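You operate a simulated robot arm through the tools that you are given. There is no shell and no other tool. Be economical: measure what you need, move in short steps, check, and stop when the job is done.

The job below is to be done with a simulated robot arm. You get a single attempt, and the scene is never put back.

TASK
Shim the green bearing level with the size that the gap read-out shows.
Fine: slacken the blue foot knob first, tighten it after; the other shims stay in their blocks. The line is locked off; leave it so.

Only the result counts: the job must be done as asked and must still hold three seconds after the hand-in. Knocking over, shifting, dropping, spilling or breaking anything else fails it.

THE ROBOT
A 7-joint arm with a two-finger parallel gripper, fixed in place. Base frame: the origin is at the foot of the arm, x ahead of it, y to its left, z up. Lengths are in m, angles in rad, forces in N, time in s.
With the tool pointing down near the work surface it reaches from about 0.3 to 0.7 m from the base axis. Its first joint turns from -1.152 to 1.152 rad. Payload 1.57 kg.
Tool frame: the origin (TCP) lies between the finger pads and is the grasp point; the fingertips stand 0.03 m ahead of it; z points along the fingers, y is the line along which they close. Largest opening 0.11 m; finger width 0.024, thickness 0.012; the body of the gripper, 0.048 by 0.112 m, starts 0.078 m behind the TCP.
Orientation is that of the tool frame in the base frame, as a unit quaternion [w, x, y, z]. With the fingers straight down and closing along the base's y, the tool's x points along the base's -x, its y along +y and its z along -z.

THE INTERFACE
- The arm moves only by the tool step_arm. Its argument "plan" is a list of rows, each an object (a shift or turn left out is 0, a gripper value left out holds the last) with "rotation": the turn, a rotation vector about the tool's x, y, z in rad, a list of three; "dp": the shift along the tool's x, y, z in m, a list of three; "gripper": the finger opening in m, from 0 to 0.11. In form: [{"rotation": [wx, wy, wz], "dp": [dx, dy, dz], "gripper": gripper}, ...]. A call has 1 to 8 rows; each row is the pose to reach, as a shift and turn from the pose commanded when the call began, along the tool's axes at that moment. A row lasts 0.2 s, in which the tool goes at most 0.05 m and 0.15 rad; a call with a longer step from one row to the next is refused whole, and so is a gripper value outside its range. Where a pose cannot be reached the arm comes as near as it can. A force on the tool above 40 N (or 10 N above the force at the start of the call, whichever is more), or a blocked arm, ends the call early, and 0.2 s more pass. Each finger travels about 0.108 m/s and halts on what it meets, pressing with about 21 N; the grip force reading is that of the motor and also rises with nothing between the fingers. The clock runs only during rows and for 0.2 s after the last one: add rows that repeat a pose to give the fingers time. It gives the time, the measured TCP pose, the force on the tool (base axes), the opening and the grip force at its end, in the units of the frame above (readings bear some noise), with the torque about the TCP (base axes, N m) and any sound that the robot's microphone picked up, and new pictures: "pictures" is both (left out), scene, wrist or none.
- Cameras (640 x 400 px; columns grow to the right, rows downward): "scene" is fixed at [0.1645, -0.3914, 1.3984]; the picture's right is [0.79, -0.61, 0.00], its down [-0.38, -0.49, -0.78] and it looks along [0.48, 0.62, -0.62] (base axes); focal length 262 px, centre (320, 200). "wrist" rides on the gripper at [0.07, 0.016, -0.141] in the tool frame; the picture's right is [-0.23, 0.97, 0.00], its down [-0.85, -0.20, -0.48] and it looks along [-0.47, -0.11, 0.88] (tool axes); focal length 222 px, centre (320, 200). There is no depth. A picture from a camera that has moved, and an enlarged one, comes with that camera's place and axes in the base frame and with its lens.
- close_up(camera, box): a new picture of the part [left, top, right, bottom] of that camera's present view, enlarged. No time passes.
- close_job(): hands the job in; it is judged then, once.

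Go step by step. Nothing tells you positions but the pictures and the camera data: compare them with the known pose of the tool, close in by small moves and look again before you grip or let go. The budget is 120 turns and 200 pictures, counting those below and the enlarged ones. Unless the task says otherwise, let go and move clear before handing in, and close with one line.

The tools are called after ">>>" as a command line: name --argument value ..., lists and objects as JSON in quotes. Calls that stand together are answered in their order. step_arm: Moves the arm, as the interface text tells. Its arguments: {"type":"object","properties":{"plan":{"type":"array","items":{"type":"object","properties":{"rotation":{"type":"array","items":{"type":"number"}},"dp":{"type":"array","items":{"type":"number"}},"gripper":{"type":"number"}}}},"pictures":{"type":"string","enum":["both","scene","wrist","none"]}},"required":["plan"]} The other tools are called the same way: close_up (camera, box) takes an enlarged picture of a part of a camera's view; close_job () hands the job in.

At the start:

```text
time_s: 0.0
tcp_pos: [0.3515, 0.126, 1.2111]
orientation: [0.0, 0.0, 1.0, 0.0]
contact_force: [0.3, -0.6, 0.6]
ft_torque: [-0.02, 0.02, 0.05]
opening: 0.1104
grasp_force: 0.0
```

scene: 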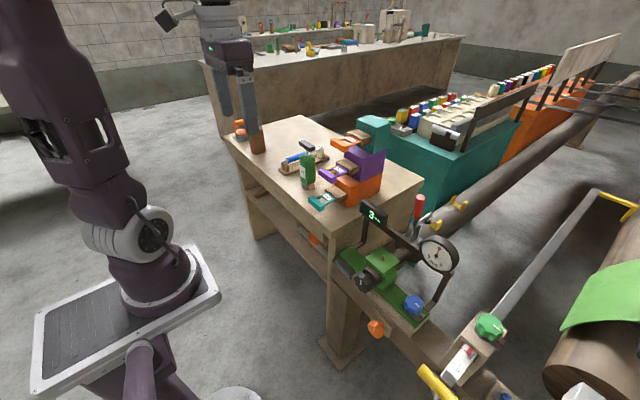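
wrist: 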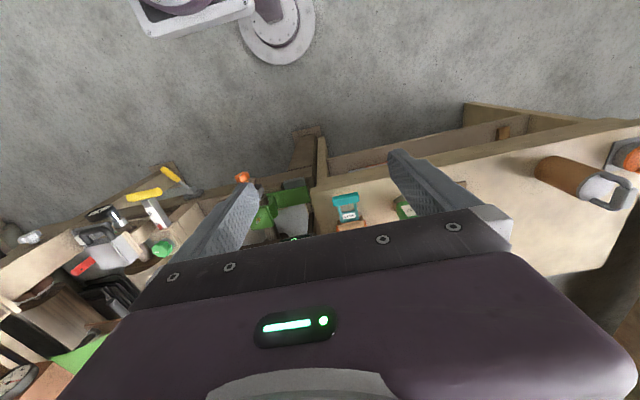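

I see a bench with shim blocks, a green bearing fixture with a blue knob and a gap read-out. I take close-ups first.

>>> close_up --camera "scene" --box '[320, 190, 480, 340]'

>>> close_up --camera "scene" --box '[270, 110, 430, 220]'

>>> close_up --camera "scene" --box '[360, 280, 540, 400]'

>>> close_up --camera "wrist" --box '[200, 150, 440, 260]'

```text
2.67 times, centred on (400, 265) of scene
camera zoom: at [0.1645, -0.3914, 1.3984], right [0.79, -0.61, 0.0], down [-0.38, -0.49, -0.78], along [0.48, 0.62, -0.62], focal length 699 px, centre (107, 27)
```

zoom: 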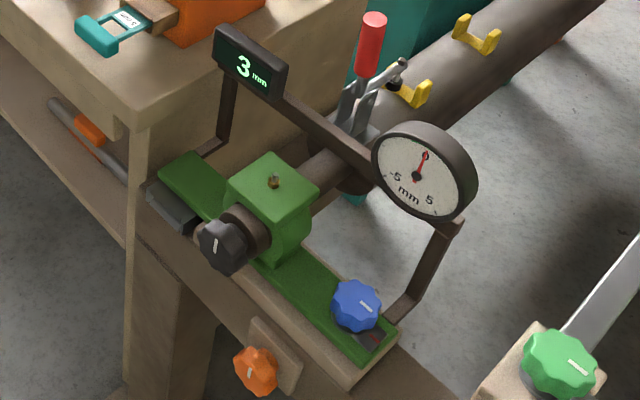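

```text
3.64 times, centred on (350, 165) of scene
camera zoom: at [0.1645, -0.3914, 1.3984], right [0.79, -0.61, 0.0], down [-0.38, -0.49, -0.78], along [0.48, 0.62, -0.62], focal length 953 px, centre (211, 327)
```

zoom: 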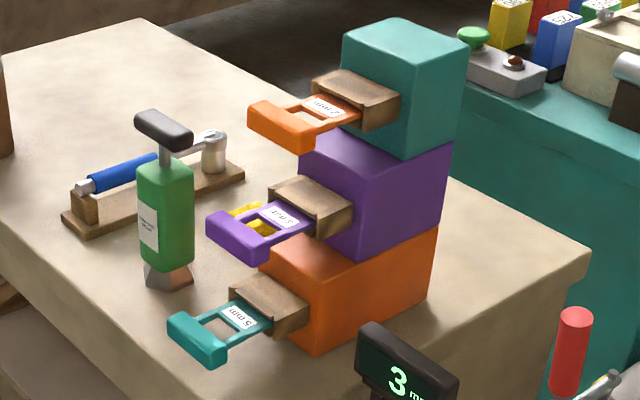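

```text
3.33 times, centred on (450, 340) of scene
camera zoom: at [0.1645, -0.3914, 1.3984], right [0.79, -0.61, 0.0], down [-0.38, -0.49, -0.78], along [0.48, 0.62, -0.62], focal length 873 px, centre (-113, -267)
```

zoom: 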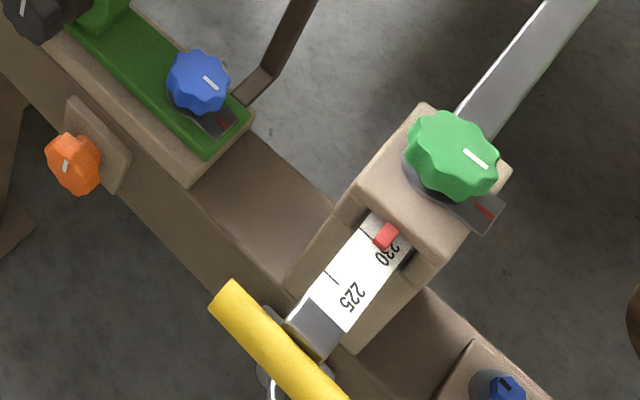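

```text
2.67 times, centred on (320, 205) of wrist
camera zoom: at [0.2838, 0.1426, 1.352], right [0.23, 0.97, 0.0], down [0.85, -0.2, 0.48], along [0.47, -0.11, -0.88], focal length 592 px, centre (320, 187)
```

zoom: 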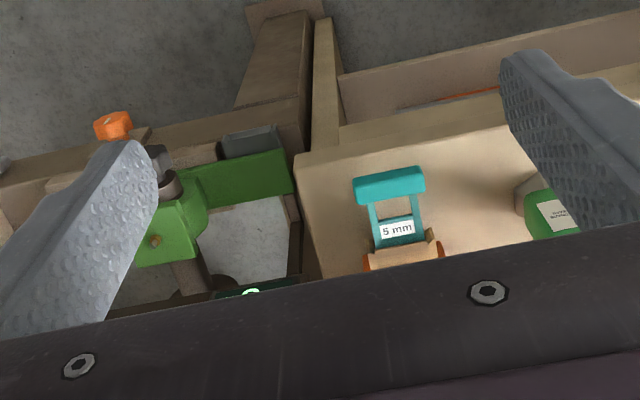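

The read-out says 3 mm, and the shims sit on the table at about (0.57, 0.15, 0.84). The bearing plate runs along y near x≈0.59. I'm moving the wrist camera closer for a better look.

>>> step_arm --plan '[{"dp": [-0.02, -0.038, 0.018]}, {"dp": [-0.04, -0.076, 0.036]}, {"dp": [-0.06, -0.114, 0.054]}, {"dp": [-0.08, -0.152, 0.072]}, {"dp": [-0.1, -0.19, 0.09]}, {"dp": [-0.12, -0.226, 0.11]}]' --pictures "both"

>>> close_up --camera "scene" --box '[320, 140, 370, 190]'

```text
time_s: 1.4
tcp_pos: [0.4709, -0.097, 1.1011]
orientation: [0.0, 0.0, 1.0, 0.0]
contact_force: [0.7, 0.0, 0.6]
ft_torque: [-0.03, 0.0, -0.04]
opening: 0.1101
grasp_force: 0.1
camera wrist: at [0.4022, -0.081, 1.2424], right [0.23, 0.97, 0.0], down [0.85, -0.2, 0.48], along [0.47, -0.11, -0.88], focal length 222 px, centre (320, 200)
```

scene: 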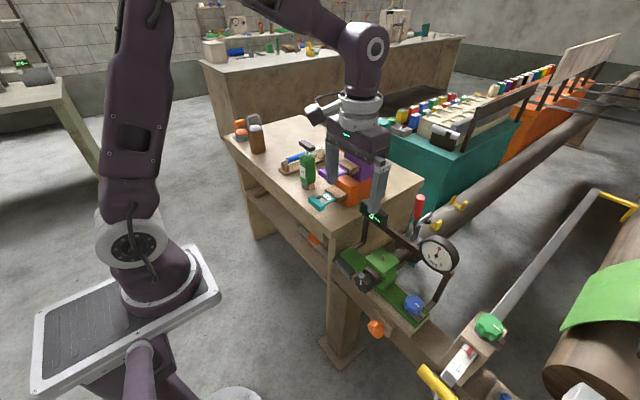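
wrist: 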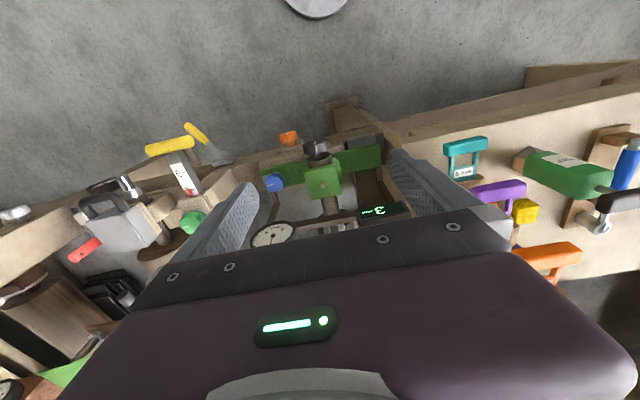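

```text
8.00 times, centred on (345, 165) of scene
camera zoom: at [0.1645, -0.3914, 1.3984], right [0.79, -0.61, 0.0], down [-0.38, -0.49, -0.78], along [0.48, 0.62, -0.62], focal length 2096 px, centre (120, 480)
```

zoom: 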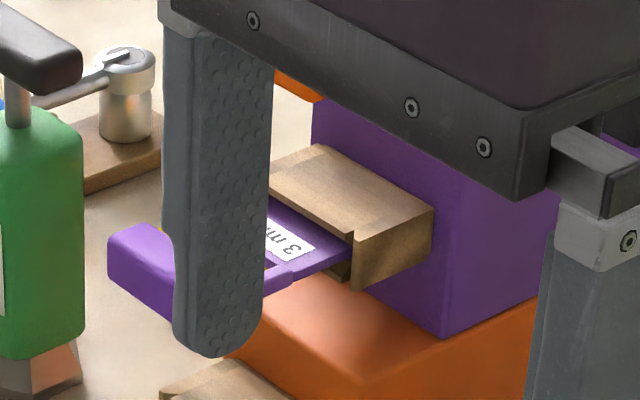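

The purple shim in the middle block reads 3 mm. Next I look closely at the bearing from here.

>>> close_up --camera "wrist" --box '[240, 120, 410, 226]'

>>> close_up --camera "wrist" --box '[420, 120, 600, 290]'

>>> close_up --camera "scene" --box '[330, 235, 430, 335]'

```text
3.76 times, centred on (325, 173) of wrist
camera zoom: at [0.4022, -0.081, 1.2424], right [0.23, 0.97, 0.0], down [0.85, -0.2, 0.48], along [0.47, -0.11, -0.88], focal length 836 px, centre (301, 302)
```

zoom: 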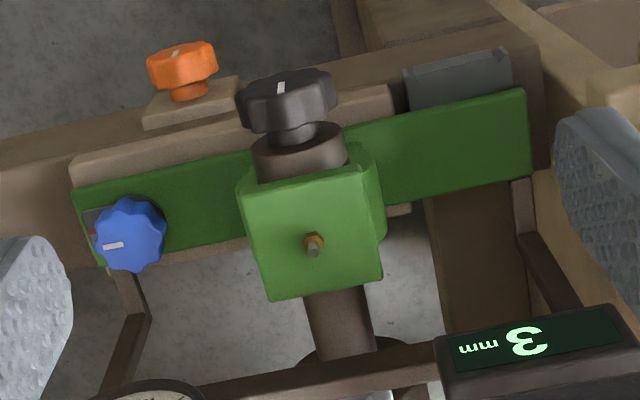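

```text
2.35 times, centred on (510, 205) of wrist
camera zoom: at [0.4022, -0.081, 1.2424], right [0.23, 0.97, 0.0], down [0.85, -0.2, 0.48], along [0.47, -0.11, -0.88], focal length 523 px, centre (-127, 188)
```

zoom: 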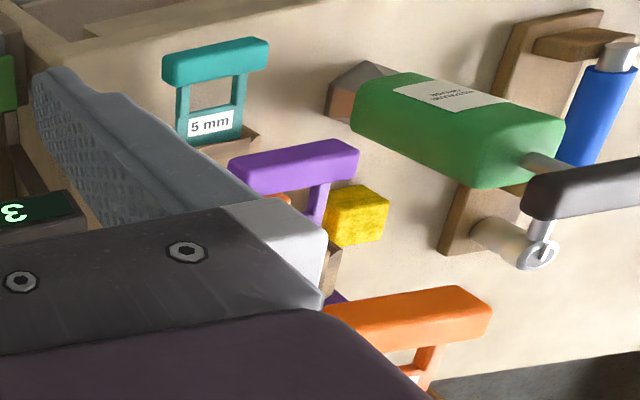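

```text
4.00 times, centred on (380, 285) of scene
camera zoom: at [0.1645, -0.3914, 1.3984], right [0.79, -0.61, 0.0], down [-0.38, -0.49, -0.78], along [0.48, 0.62, -0.62], focal length 1048 px, centre (80, -140)
```

zoom: 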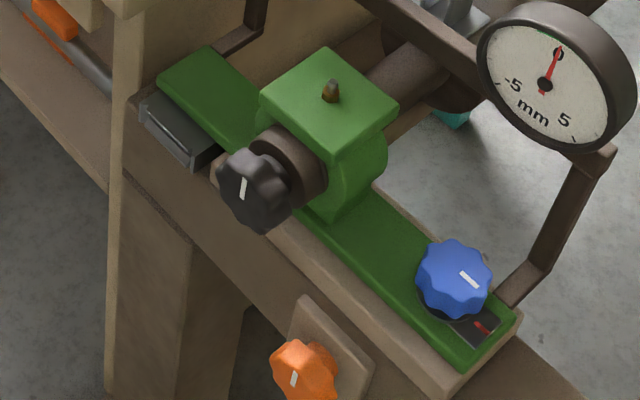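

The slot for the shim is at the left (y≈0) end of the green plate, facing the robot. The blue knob is near (0.60, -0.244, 0.735), close to the gauge, so I check the knob marks and compare with the other knobs.

>>> close_up --camera "scene" --box '[392, 280, 440, 328]'

>>> close_up --camera "scene" --box '[340, 245, 390, 295]'

>>> close_up --camera "wrist" --box '[255, 160, 305, 195]'

```text
8.33 times, centred on (416, 304) of scene
camera zoom: at [0.1645, -0.3914, 1.3984], right [0.79, -0.61, 0.0], down [-0.38, -0.49, -0.78], along [0.48, 0.62, -0.62], focal length 2183 px, centre (-480, -667)
```

zoom: 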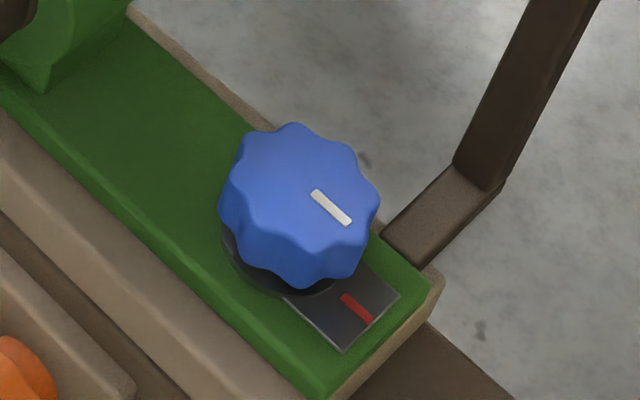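

```text
8.00 times, centred on (365, 270) of scene
camera zoom: at [0.1645, -0.3914, 1.3984], right [0.79, -0.61, 0.0], down [-0.38, -0.49, -0.78], along [0.48, 0.62, -0.62], focal length 2096 px, centre (-40, -360)
```

zoom: 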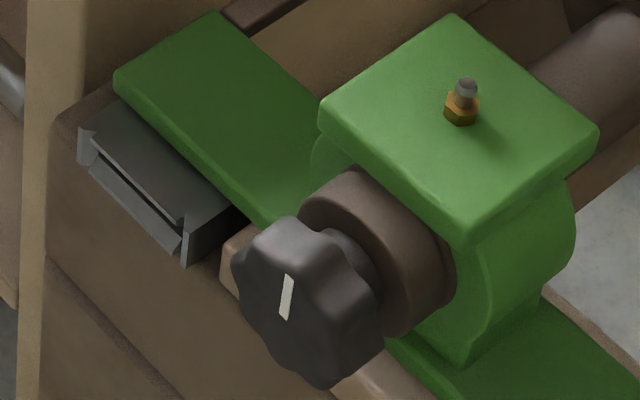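

```text
11.43 times, centred on (280, 178) of wrist
camera zoom: at [0.4022, -0.081, 1.2424], right [0.23, 0.97, 0.0], down [0.85, -0.2, 0.48], along [0.47, -0.11, -0.88], focal length 2538 px, centre (777, 457)
```

zoom: 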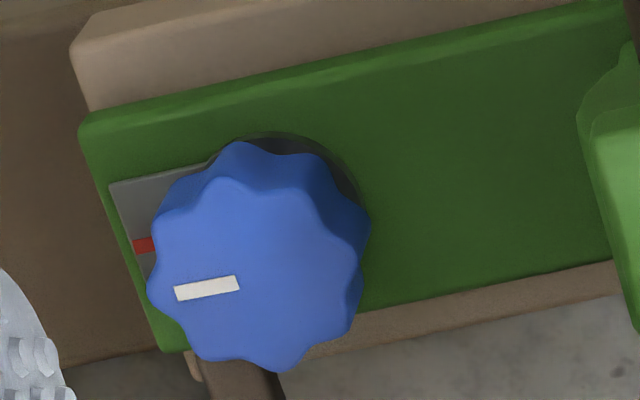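

The blue knob's white line sits on the red mark (tight) and the gauge rises behind it. I'll come in with the tool tilted about 40° towards the robot, stopping short of the knob first.

>>> step_arm --plan '[{"dp": [-0.005, -0.021, 0.037], "rotation": [0, -0.1, 0], "gripper": 0.07}, {"dp": [-0.009, -0.042, 0.074], "rotation": [0, -0.2, 0]}, {"dp": [-0.014, -0.063, 0.111], "rotation": [0, -0.3, 0]}, {"dp": [-0.018, -0.084, 0.148], "rotation": [0, -0.4, 0]}, {"dp": [-0.023, -0.105, 0.185], "rotation": [0, -0.5, 0]}, {"dp": [-0.027, -0.126, 0.222], "rotation": [0, -0.6, 0]}, {"dp": [-0.032, -0.147, 0.259], "rotation": [0, -0.7, 0]}]'

```text
time_s: 3.0
tcp_pos: [0.5064, -0.2465, 0.839]
orientation: [0.344, 0.0, 0.939, 0.0]
contact_force: [-0.3, 0.2, 0.7]
ft_torque: [0.01, 0.0, -0.01]
opening: 0.07
grasp_force: 0.0
camera wrist: at [0.3626, -0.2308, 0.9029], right [0.17, 0.97, 0.15], down [0.34, -0.2, 0.92], along [0.92, -0.11, -0.37], focal length 222 px, centre (320, 200)
```

scene: 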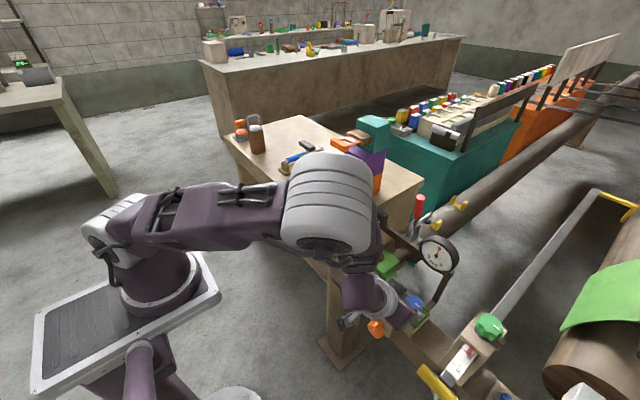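
wrist: 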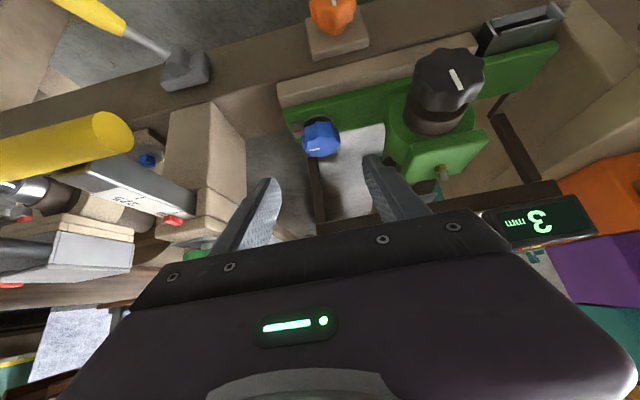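

The tool is tilted and lined up before the knob. I zoom in on the knob and the slot from this low angle.

>>> close_up --camera "wrist" --box '[260, 90, 380, 190]'

>>> close_up --camera "wrist" --box '[440, 0, 600, 110]'

```text
4.00 times, centred on (320, 140) of wrist
camera zoom: at [0.3626, -0.2308, 0.9029], right [0.17, 0.97, 0.15], down [0.34, -0.2, 0.92], along [0.92, -0.11, -0.37], focal length 888 px, centre (320, 440)
```

zoom: 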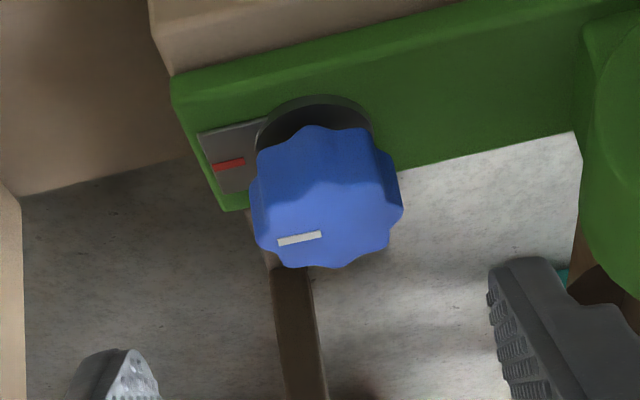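

```text
3.64 times, centred on (520, 55) of wrist
camera zoom: at [0.3626, -0.2308, 0.9029], right [0.17, 0.97, 0.15], down [0.34, -0.2, 0.92], along [0.92, -0.11, -0.37], focal length 808 px, centre (-407, 727)
```

zoom: 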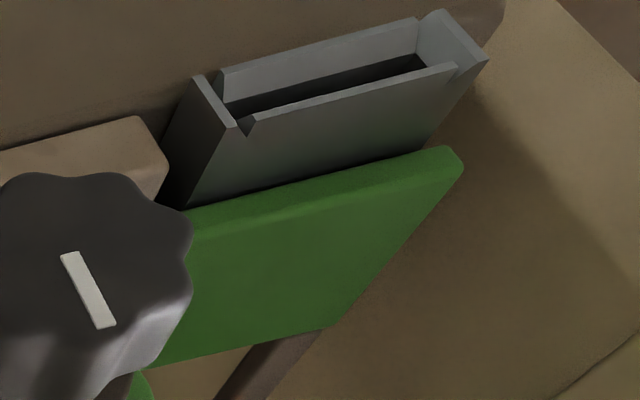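

Knob axis at about (0.595, -0.244), top at z≈0.737. I advance along the tool axis with the fingers open.

>>> step_arm --plan '[{"dp": [0.001, 0.001, 0.038]}, {"dp": [0.002, 0.002, 0.076]}, {"dp": [0.0033, 0.0025, 0.1]}, {"dp": [0.0033, 0.0025, 0.1136]}]'

>>> close_up --camera "wrist" --box '[220, 80, 420, 230]'

>>> close_up --camera "scene" --box '[360, 220, 480, 340]'

```text
time_s: 4.0
tcp_pos: [0.579, -0.2471, 0.7517]
orientation: [0.343, 0.0, 0.939, 0.0]
contact_force: [-0.3, 0.3, -0.6]
ft_torque: [-0.01, 0.02, 0.01]
opening: 0.0701
grasp_force: 0.0
camera wrist: at [0.4351, -0.2298, 0.8148], right [0.17, 0.97, 0.15], down [0.35, -0.2, 0.92], along [0.92, -0.11, -0.37], focal length 222 px, centre (320, 200)
```

scene: 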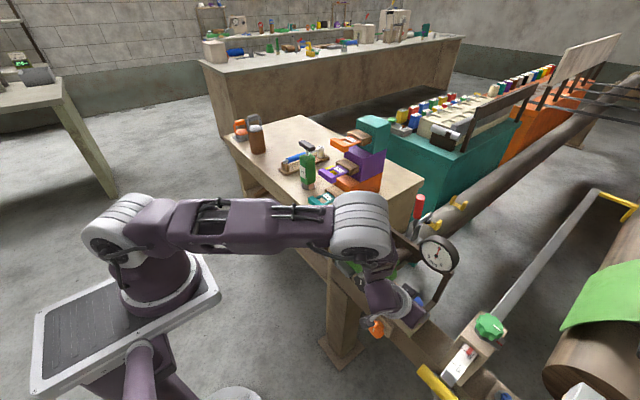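
wrist: 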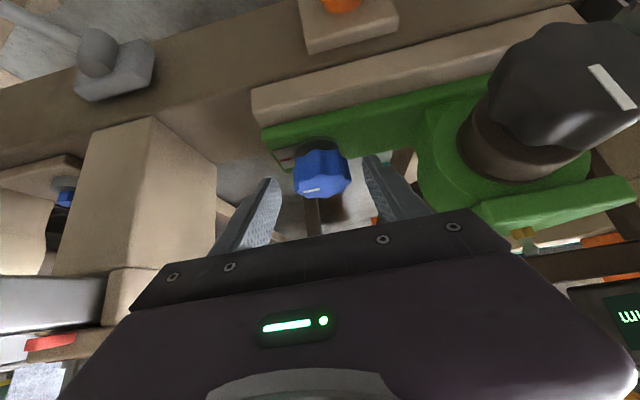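

```text
2.67 times, centred on (320, 155) of wrist
camera zoom: at [0.4351, -0.2298, 0.8148], right [0.17, 0.97, 0.15], down [0.35, -0.2, 0.92], along [0.92, -0.11, -0.37], focal length 592 px, centre (320, 320)
```

zoom: 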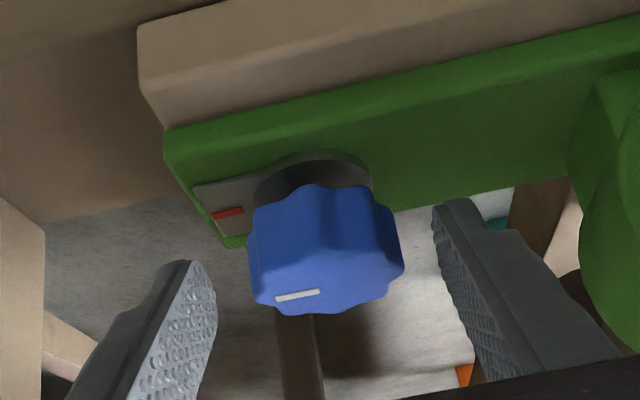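

```text
3.33 times, centred on (420, 280) of scene
camera zoom: at [0.1645, -0.3914, 1.3984], right [0.79, -0.61, 0.0], down [-0.38, -0.49, -0.78], along [0.48, 0.62, -0.62], focal length 873 px, centre (-13, -67)
```

zoom: 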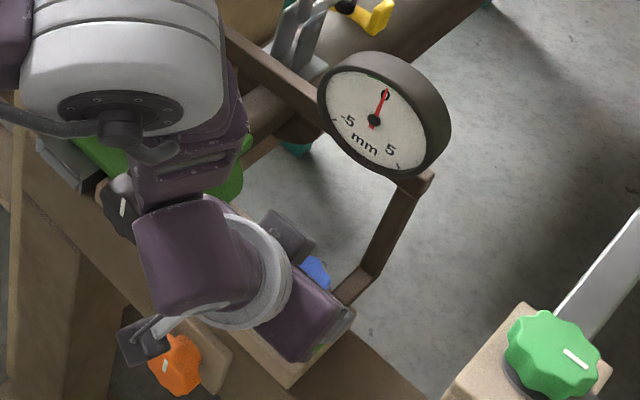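

Fingers straddle the knob at about the right place; I go slightly deeper and close.

>>> step_arm --plan '[{"dp": [0, 0.002, 0.005]}, {"dp": [0, 0.002, 0.005], "gripper": 0.04}, {"dp": [0, 0.002, 0.005], "gripper": 0.04}, {"dp": [0, 0.002, 0.005], "gripper": 0.04}]' --pictures "wrist"

>>> close_up --camera "wrist" --box '[220, 80, 420, 230]'

```text
time_s: 5.0
tcp_pos: [0.5805, -0.2445, 0.7472]
orientation: [0.343, 0.002, 0.939, -0.001]
contact_force: [-0.6, -9.2, -0.2]
ft_torque: [-0.14, -0.01, -0.19]
opening: 0.0478
grasp_force: 4.6
camera wrist: at [0.4367, -0.2275, 0.8114], right [0.18, 0.97, 0.15], down [0.35, -0.2, 0.92], along [0.92, -0.11, -0.37], focal length 222 px, centre (320, 200)
```

wrist: 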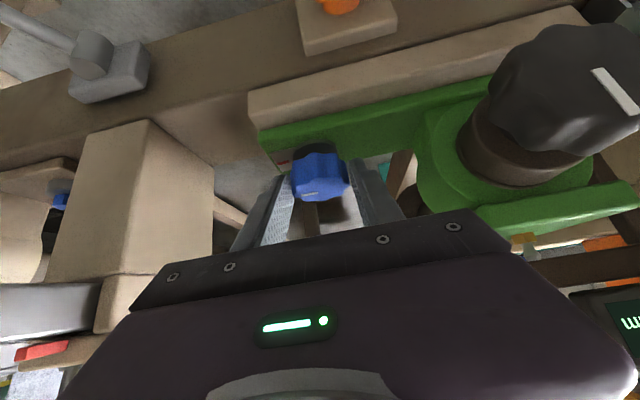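

```text
2.67 times, centred on (320, 155) of wrist
camera zoom: at [0.4367, -0.2275, 0.8114], right [0.18, 0.97, 0.15], down [0.35, -0.2, 0.92], along [0.92, -0.11, -0.37], focal length 592 px, centre (320, 320)
```

zoom: 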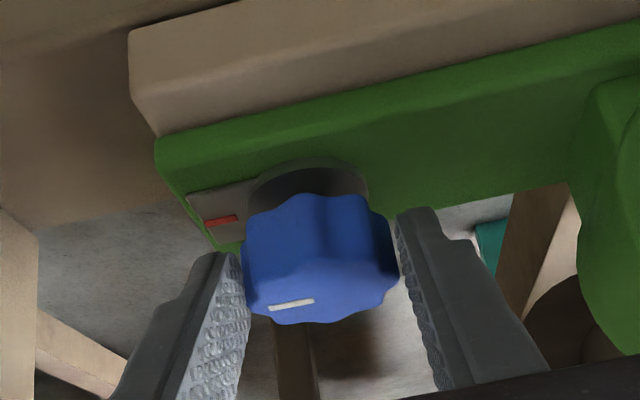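

Only the left finger presses, so I shift back 2 mm and close fully.

>>> step_arm --plan '[{"dp": [0, -0.002, 0], "gripper": 0.03}, {"dp": [0, -0.002, 0], "gripper": 0.03}]' --pictures "none"

```text
time_s: 5.6
tcp_pos: [0.5799, -0.2444, 0.7471]
orientation: [0.343, 0.0, 0.939, 0.0]
contact_force: [13.3, -8.1, -18.0]
ft_torque: [-0.56, -0.52, -0.17]
opening: 0.0453
grasp_force: 45.3
```

The knob is gripped (0.045 m). I turn it counter-clockwise about the vertical through its axis.

>>> step_arm --plan '[{"dp": [-0.0001, -0.0028, 0.0001], "rotation": [-0.09, 0, -0.107]}, {"dp": [-0.0006, -0.0055, 0.0005], "rotation": [-0.18, 0, -0.214]}, {"dp": [-0.0013, -0.0082, 0.0011], "rotation": [-0.27, 0, -0.321]}, {"dp": [-0.0023, -0.0106, 0.002], "rotation": [-0.361, 0, -0.428]}]'

>>> close_up --camera "wrist" --box '[220, 80, 420, 230]'

```text
time_s: 6.6
tcp_pos: [0.5818, -0.2554, 0.7463]
orientation: [0.33, -0.257, 0.903, 0.095]
contact_force: [22.4, -1.0, -14.8]
ft_torque: [-0.15, 0.79, -0.28]
opening: 0.0456
grasp_force: 44.8
out of reach, approached as far as the arm can: row 3
camera wrist: at [0.4518, -0.3186, 0.8105], right [-0.37, 0.92, 0.15], down [0.4, 0.01, 0.92], along [0.84, 0.39, -0.37], focal length 222 px, centre (320, 200)
```

scene: 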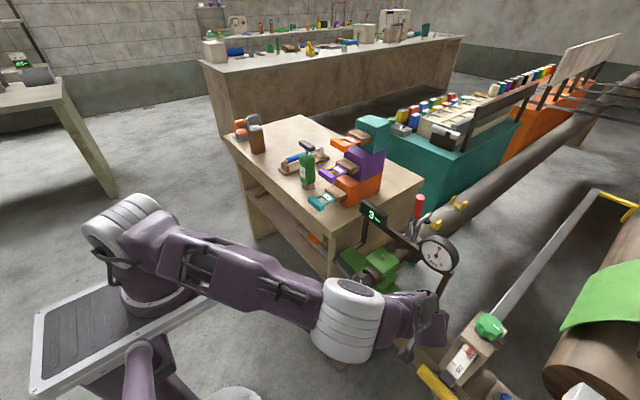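
wrist: 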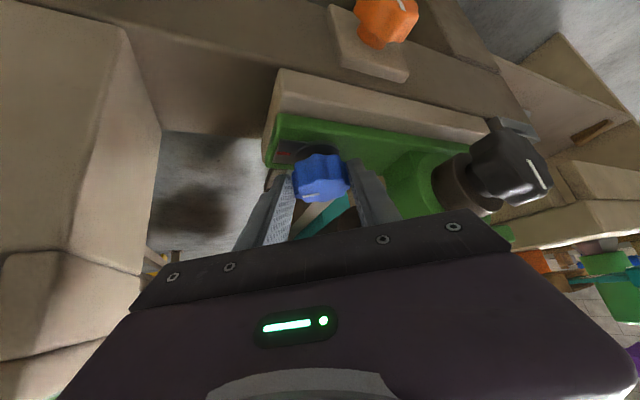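

```text
2.67 times, centred on (320, 155) of wrist
camera zoom: at [0.4518, -0.3186, 0.8105], right [-0.37, 0.92, 0.15], down [0.4, 0.01, 0.92], along [0.84, 0.39, -0.37], focal length 592 px, centre (320, 320)
```

zoom: 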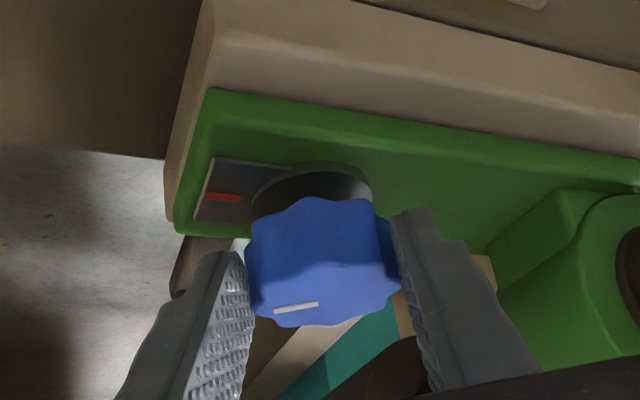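

The knob turned about 0.56 rad with the tool. I release, swing back, and will turn it again.

>>> step_arm --plan '[{"gripper": 0.07}, {"gripper": 0.07}, {"dp": [-0.0001, 0.0028, 0.0001], "rotation": [0.09, 0, 0.107]}, {"dp": [-0.0006, 0.0055, 0.0005], "rotation": [0.18, 0, 0.214]}, {"dp": [-0.0013, 0.0082, 0.0011], "rotation": [0.27, 0, 0.321]}, {"dp": [-0.0023, 0.0106, 0.002], "rotation": [0.361, 0, 0.428]}, {"dp": [-0.0036, 0.0129, 0.003], "rotation": [0.451, 0, 0.536]}, {"dp": [-0.005, 0.0149, 0.0043], "rotation": [0.541, 0, 0.643]}]'

>>> close_up --camera "wrist" --box '[220, 80, 420, 230]'

>>> close_up --camera "scene" --box '[360, 180, 480, 300]'

```text
time_s: 8.4
tcp_pos: [0.5795, -0.2393, 0.7492]
orientation: [0.339, 0.132, 0.93, -0.048]
contact_force: [0.2, 0.0, 0.9]
ft_torque: [0.0, 0.04, -0.03]
opening: 0.0699
grasp_force: 0.0
camera wrist: at [0.4456, -0.1828, 0.8124], right [0.44, 0.89, 0.15], down [0.28, -0.29, 0.92], along [0.85, -0.36, -0.37], focal length 222 px, centre (320, 200)
```

scene: 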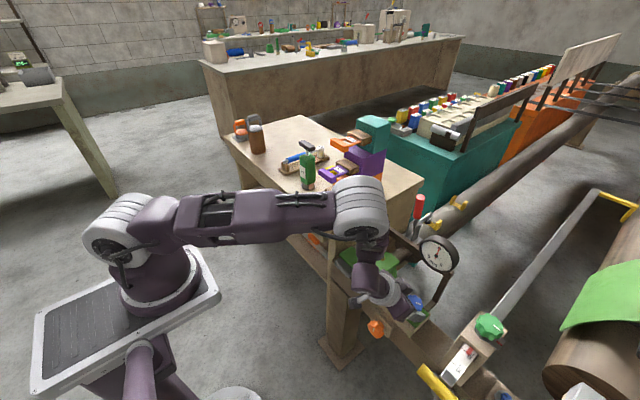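
wrist: 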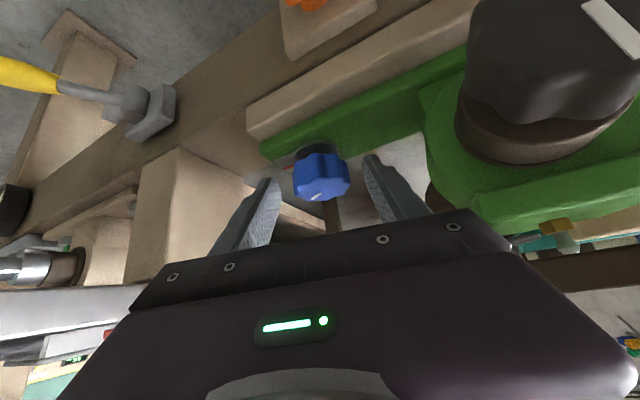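

```text
2.67 times, centred on (320, 155) of wrist
camera zoom: at [0.4456, -0.1828, 0.8124], right [0.44, 0.89, 0.15], down [0.28, -0.29, 0.92], along [0.85, -0.36, -0.37], focal length 592 px, centre (320, 320)
```

zoom: 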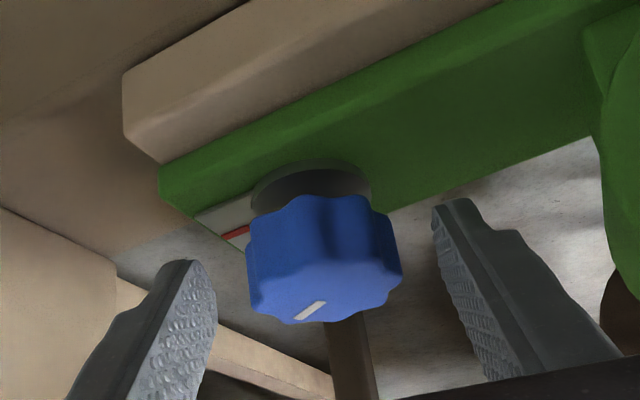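

```text
3.33 times, centred on (420, 240) of scene
camera zoom: at [0.1644, -0.3914, 1.3984], right [0.79, -0.61, 0.0], down [-0.38, -0.49, -0.78], along [0.48, 0.62, -0.62], focal length 873 px, centre (-13, 67)
```

zoom: 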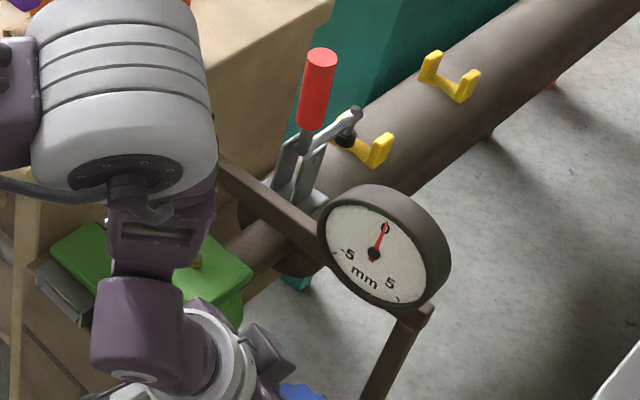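

The turn held. I grip again here and turn a further 0.84 rad.

>>> step_arm --plan '[{"gripper": 0.03}, {"gripper": 0.03}, {"dp": [-0.0001, -0.0028, 0.0001], "rotation": [-0.09, 0, -0.107]}, {"dp": [-0.0006, -0.0055, 0.0005], "rotation": [-0.18, 0, -0.214]}, {"dp": [-0.0013, -0.0082, 0.0011], "rotation": [-0.27, 0, -0.321]}, {"dp": [-0.0023, -0.0106, 0.002], "rotation": [-0.361, 0, -0.428]}, {"dp": [-0.0036, -0.0129, 0.003], "rotation": [-0.451, 0, -0.536]}, {"dp": [-0.005, -0.0149, 0.0043], "rotation": [-0.541, 0, -0.643]}]' --pictures "scene"

>>> close_up --camera "wrist" --box '[220, 80, 420, 230]'

>>> close_up --camera "scene" --box '[330, 190, 480, 330]'

```text
time_s: 10.1
tcp_pos: [0.5805, -0.2534, 0.7484]
orientation: [0.329, -0.203, 0.92, 0.071]
contact_force: [-7.8, 2.8, 14.2]
ft_torque: [0.0, 0.8, 0.11]
opening: 0.0439
grasp_force: 45.5
out of reach, approached as far as the arm can: row 7
stopped in row 8: the force on the tool passed its limit at 50 N (the readings are from after the stop); the commanded pose is now the measured one
```

scene: 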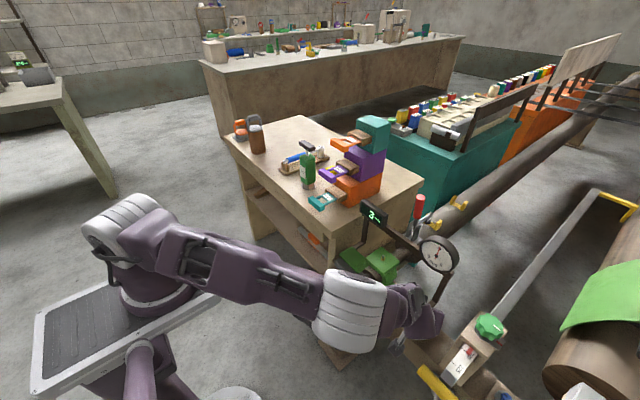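

```text
2.67 times, centred on (320, 155) of wrist
camera zoom: at [0.4445, -0.2996, 0.8134], right [-0.25, 0.96, 0.14], down [0.41, -0.03, 0.91], along [0.88, 0.29, -0.38], focal length 592 px, centre (320, 320)
```

zoom: 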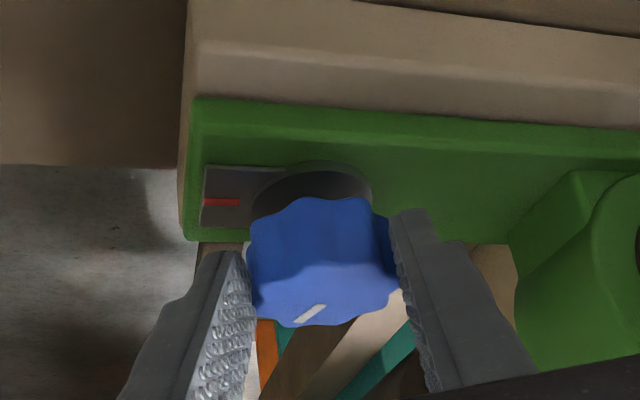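

```text
2.86 times, centred on (405, 260) of scene
camera zoom: at [0.1641, -0.3912, 1.3985], right [0.79, -0.61, 0.0], down [-0.38, -0.49, -0.78], along [0.48, 0.62, -0.62], focal length 748 px, centre (77, 29)
```

zoom: 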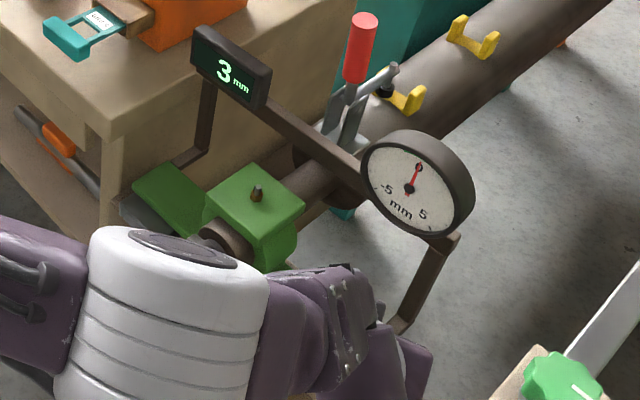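

The force limit tripped near the end — perhaps the knob's end stop. I release, swing back and check the angle.

>>> step_arm --plan '[{"gripper": 0.07}, {"gripper": 0.07}, {"dp": [-0.0001, 0.0028, 0.0001], "rotation": [0.09, 0, 0.107]}, {"dp": [-0.0006, 0.0055, 0.0005], "rotation": [0.18, 0, 0.214]}, {"dp": [-0.0013, 0.0082, 0.0011], "rotation": [0.27, 0, 0.321]}, {"dp": [-0.0023, 0.0106, 0.002], "rotation": [0.361, 0, 0.428]}, {"dp": [-0.0036, 0.0129, 0.003], "rotation": [0.451, 0, 0.536]}]' --pictures "wrist"

>>> close_up --camera "wrist" --box '[220, 80, 420, 230]'

```text
time_s: 11.7
tcp_pos: [0.5789, -0.2401, 0.7475]
orientation: [0.335, 0.125, 0.932, -0.051]
contact_force: [0.0, -0.3, 0.8]
ft_torque: [-0.03, 0.02, -0.01]
opening: 0.0698
grasp_force: 0.1
camera wrist: at [0.4465, -0.1861, 0.8125], right [0.43, 0.89, 0.13], down [0.29, -0.28, 0.92], along [0.86, -0.35, -0.38], focal length 222 px, centre (320, 200)
```

wrist: 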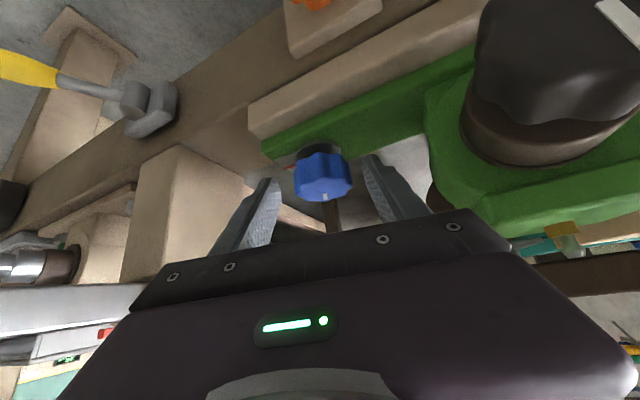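

```text
2.67 times, centred on (320, 155) of wrist
camera zoom: at [0.4465, -0.1861, 0.8125], right [0.43, 0.89, 0.13], down [0.29, -0.28, 0.92], along [0.86, -0.35, -0.38], focal length 592 px, centre (320, 320)
```

zoom: 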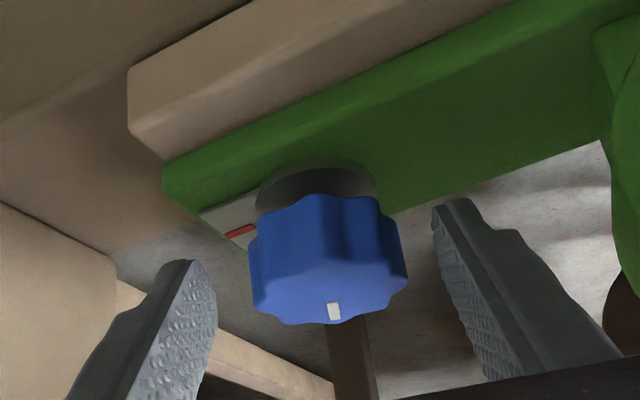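

The knob has turned about 1.3 rad so far. I grip again and turn a little more to see whether it is at its stop.

>>> step_arm --plan '[{"gripper": 0.03}, {"gripper": 0.03}, {"dp": [0, -0.0014, 0], "rotation": [-0.045, 0, -0.0535]}, {"dp": [-0.0001, -0.0028, 0.0001], "rotation": [-0.09, 0, -0.107]}, {"dp": [-0.0003, -0.0042, 0.0003], "rotation": [-0.135, 0, -0.161]}, {"dp": [-0.0006, -0.0055, 0.0005], "rotation": [-0.18, 0, -0.214]}]' --pictures "wrist"

>>> close_up --camera "wrist" --box '[220, 80, 420, 230]'

```text
time_s: 13.1
tcp_pos: [0.5794, -0.2444, 0.7478]
orientation: [0.339, -0.008, 0.941, -0.002]
contact_force: [-0.4, 12.3, 11.9]
ft_torque: [0.46, -0.67, 0.28]
opening: 0.0456
grasp_force: 45.2
camera wrist: at [0.4363, -0.2307, 0.8126], right [0.16, 0.98, 0.14], down [0.36, -0.19, 0.92], along [0.92, -0.1, -0.38], focal length 222 px, centre (320, 200)
```

wrist: 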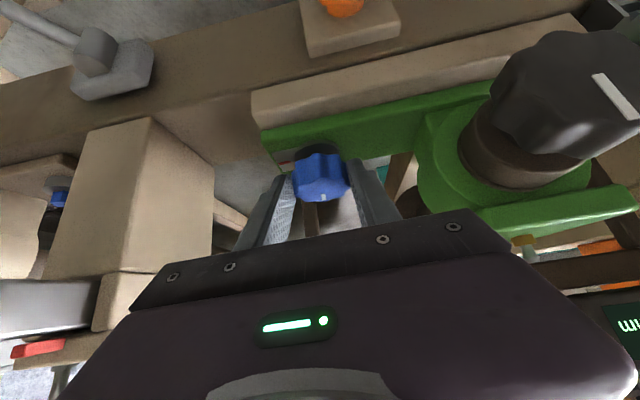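

```text
2.67 times, centred on (320, 155) of wrist
camera zoom: at [0.4363, -0.2307, 0.8126], right [0.16, 0.98, 0.14], down [0.36, -0.19, 0.92], along [0.92, -0.1, -0.38], focal length 592 px, centre (320, 320)
```

zoom: 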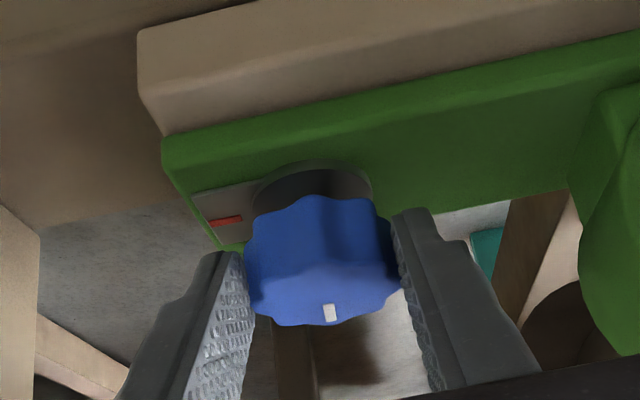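

It still turns (now 90°). I add a bit more, to be clearly slack.

>>> step_arm --plan '[{"dp": [-0.0001, -0.0028, 0.0001], "rotation": [-0.09, 0, -0.107]}, {"dp": [-0.0006, -0.0055, 0.0005], "rotation": [-0.18, 0, -0.214]}, {"dp": [-0.0011, -0.0075, 0.001], "rotation": [-0.245, 0, -0.291]}]' --pictures "scene"

>>> close_up --camera "wrist" --box '[220, 80, 420, 230]'

>>> close_up --camera "scene" --box '[330, 190, 480, 330]'

```text
time_s: 13.9
tcp_pos: [0.5805, -0.2533, 0.7482]
orientation: [0.331, -0.185, 0.923, 0.066]
contact_force: [-0.4, 6.2, 12.6]
ft_torque: [0.9, -0.95, 0.12]
opening: 0.0453
grasp_force: 44.6
```

scene: 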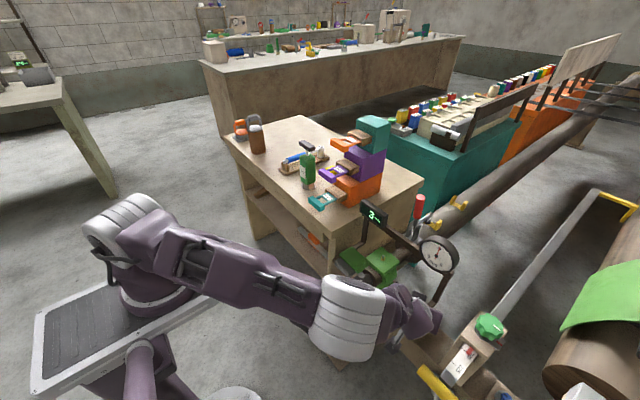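

```text
2.67 times, centred on (320, 155) of wrist
camera zoom: at [0.4427, -0.293, 0.8131], right [-0.21, 0.97, 0.14], down [0.41, -0.04, 0.91], along [0.89, 0.25, -0.38], focal length 592 px, centre (320, 320)
```

zoom: 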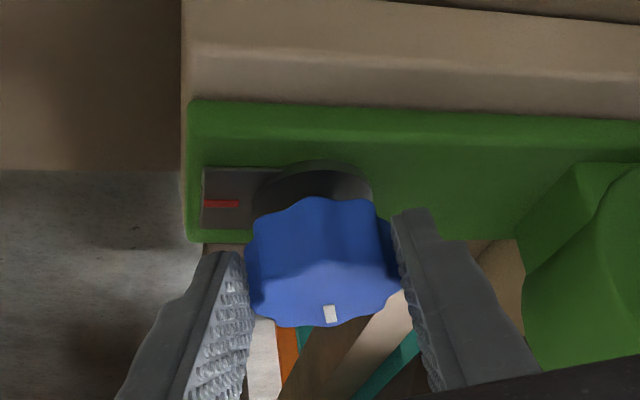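

```text
2.86 times, centred on (405, 260) of scene
camera zoom: at [0.1642, -0.3912, 1.3985], right [0.79, -0.61, 0.0], down [-0.38, -0.49, -0.78], along [0.48, 0.62, -0.62], focal length 748 px, centre (77, 29)
```

zoom: 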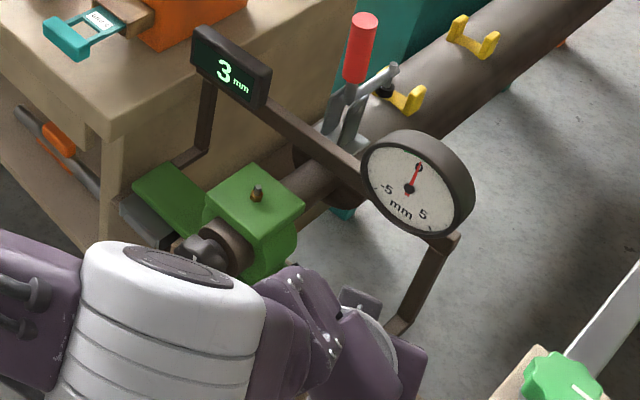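

The knob is about 110° open, clearly slack. I let go and retreat along the tool axis.

>>> step_arm --plan '[{"gripper": 0.08}, {"gripper": 0.08}, {"dp": [0, 0, -0.045]}, {"dp": [0, 0, -0.09], "rotation": [0.09, 0, 0.107]}, {"dp": [0, 0, -0.13], "rotation": [0.18, 0, 0.214]}, {"dp": [0, 0, -0.17], "rotation": [0.245, 0, 0.291]}]'

>>> close_up --camera "wrist" --box '[240, 60, 400, 180]'

```text
time_s: 15.3
tcp_pos: [0.4774, -0.2936, 0.8793]
orientation: [0.338, -0.008, 0.941, -0.002]
contact_force: [1.3, 0.0, 0.2]
ft_torque: [-0.01, 0.02, -0.01]
opening: 0.0799
grasp_force: 0.0
camera wrist: at [0.3348, -0.2793, 0.9435], right [0.16, 0.98, 0.13], down [0.36, -0.19, 0.91], along [0.92, -0.1, -0.38], focal length 222 px, centre (320, 200)
```

scene: 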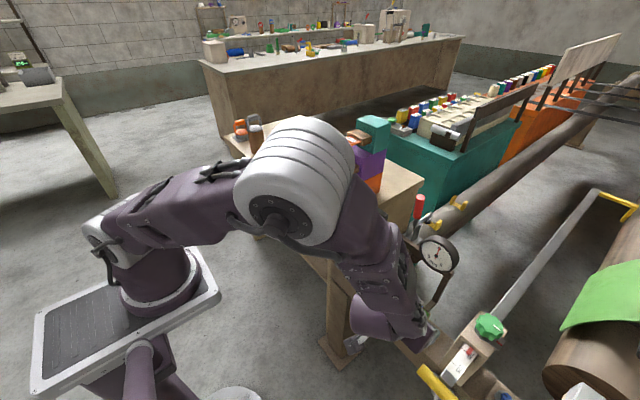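
wrist: 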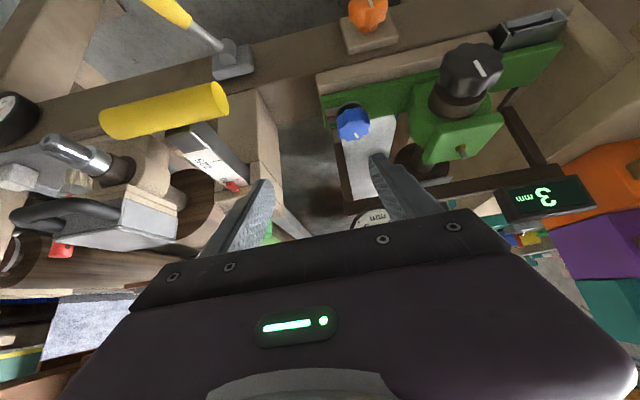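

```text
3.33 times, centred on (320, 120) of wrist
camera zoom: at [0.3348, -0.2793, 0.9435], right [0.16, 0.98, 0.13], down [0.36, -0.19, 0.91], along [0.92, -0.1, -0.38], focal length 740 px, centre (320, 467)
```

zoom: 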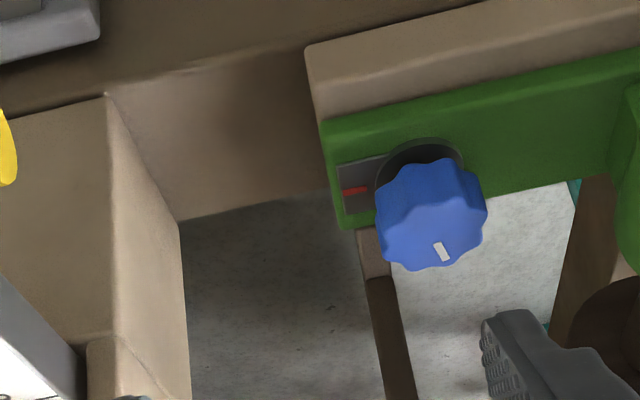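

Slack confirmed. Next I move left and up to view the shim stack and slot.

>>> step_arm --plan '[{"dp": [-0.0078, 0.045, -0.0175]}, {"dp": [-0.0156, 0.09, -0.035]}, {"dp": [-0.0234, 0.135, -0.0525]}, {"dp": [-0.0312, 0.18, -0.07]}, {"dp": [-0.039, 0.225, -0.0875]}, {"dp": [-0.0468, 0.27, -0.105]}, {"dp": [-0.0546, 0.315, -0.1225]}, {"dp": [-0.0624, 0.36, -0.14]}]'

>>> close_up --camera "wrist" --box '[300, 50, 540, 220]'

>>> close_up --camera "wrist" --box '[180, 0, 400, 140]'

```text
time_s: 17.1
tcp_pos: [0.4385, 0.0654, 1.023]
orientation: [0.338, -0.007, 0.941, -0.002]
contact_force: [0.2, 0.4, 0.7]
ft_torque: [0.03, -0.01, -0.04]
opening: 0.0796
grasp_force: 0.0
camera wrist: at [0.2943, 0.0795, 1.0889], right [0.16, 0.98, 0.14], down [0.36, -0.19, 0.91], along [0.92, -0.1, -0.38], focal length 222 px, centre (320, 200)
```

scene: 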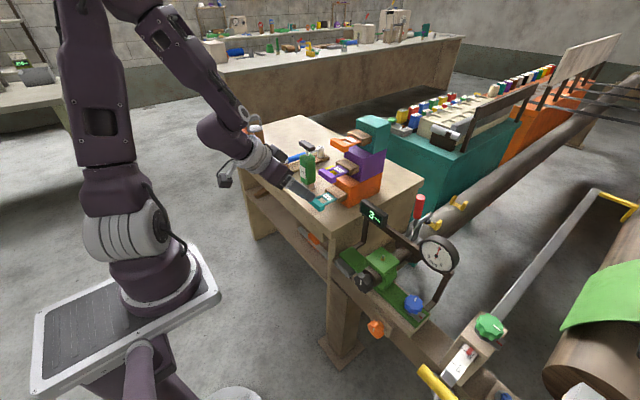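
wrist: 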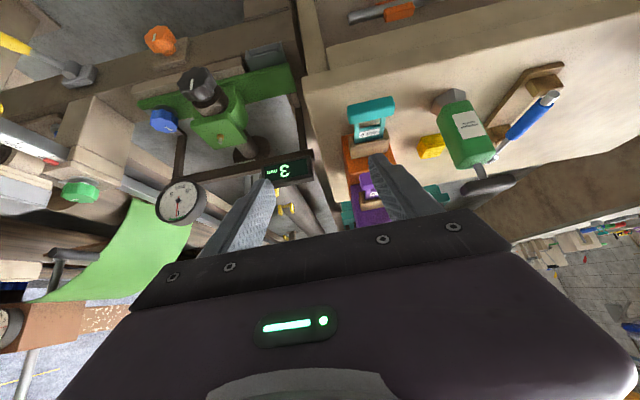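

```text
2.35 times, centred on (420, 135) of wrist
camera zoom: at [0.2943, 0.0795, 1.0889], right [0.16, 0.98, 0.14], down [0.36, -0.19, 0.91], along [0.92, -0.1, -0.38], focal length 523 px, centre (85, 353)
```

zoom: 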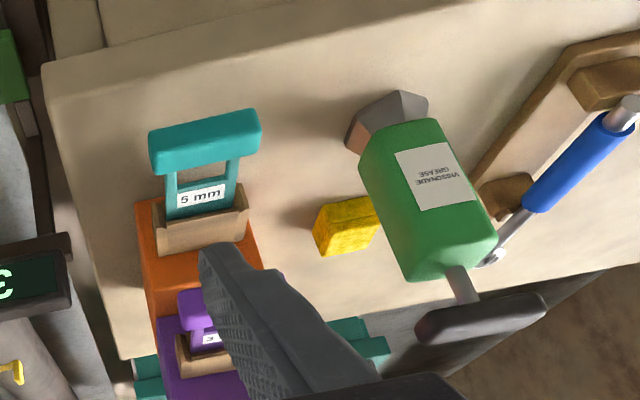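

```text
2.86 times, centred on (290, 70) of wrist
camera zoom: at [0.2943, 0.0795, 1.0889], right [0.16, 0.98, 0.14], down [0.36, -0.19, 0.91], along [0.92, -0.1, -0.38], focal length 635 px, centre (406, 571)
```

zoom: 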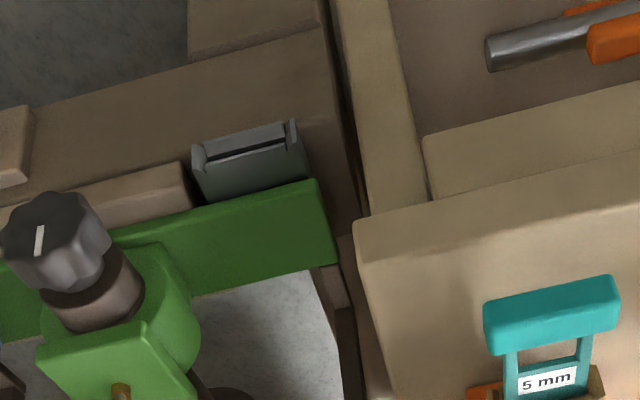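

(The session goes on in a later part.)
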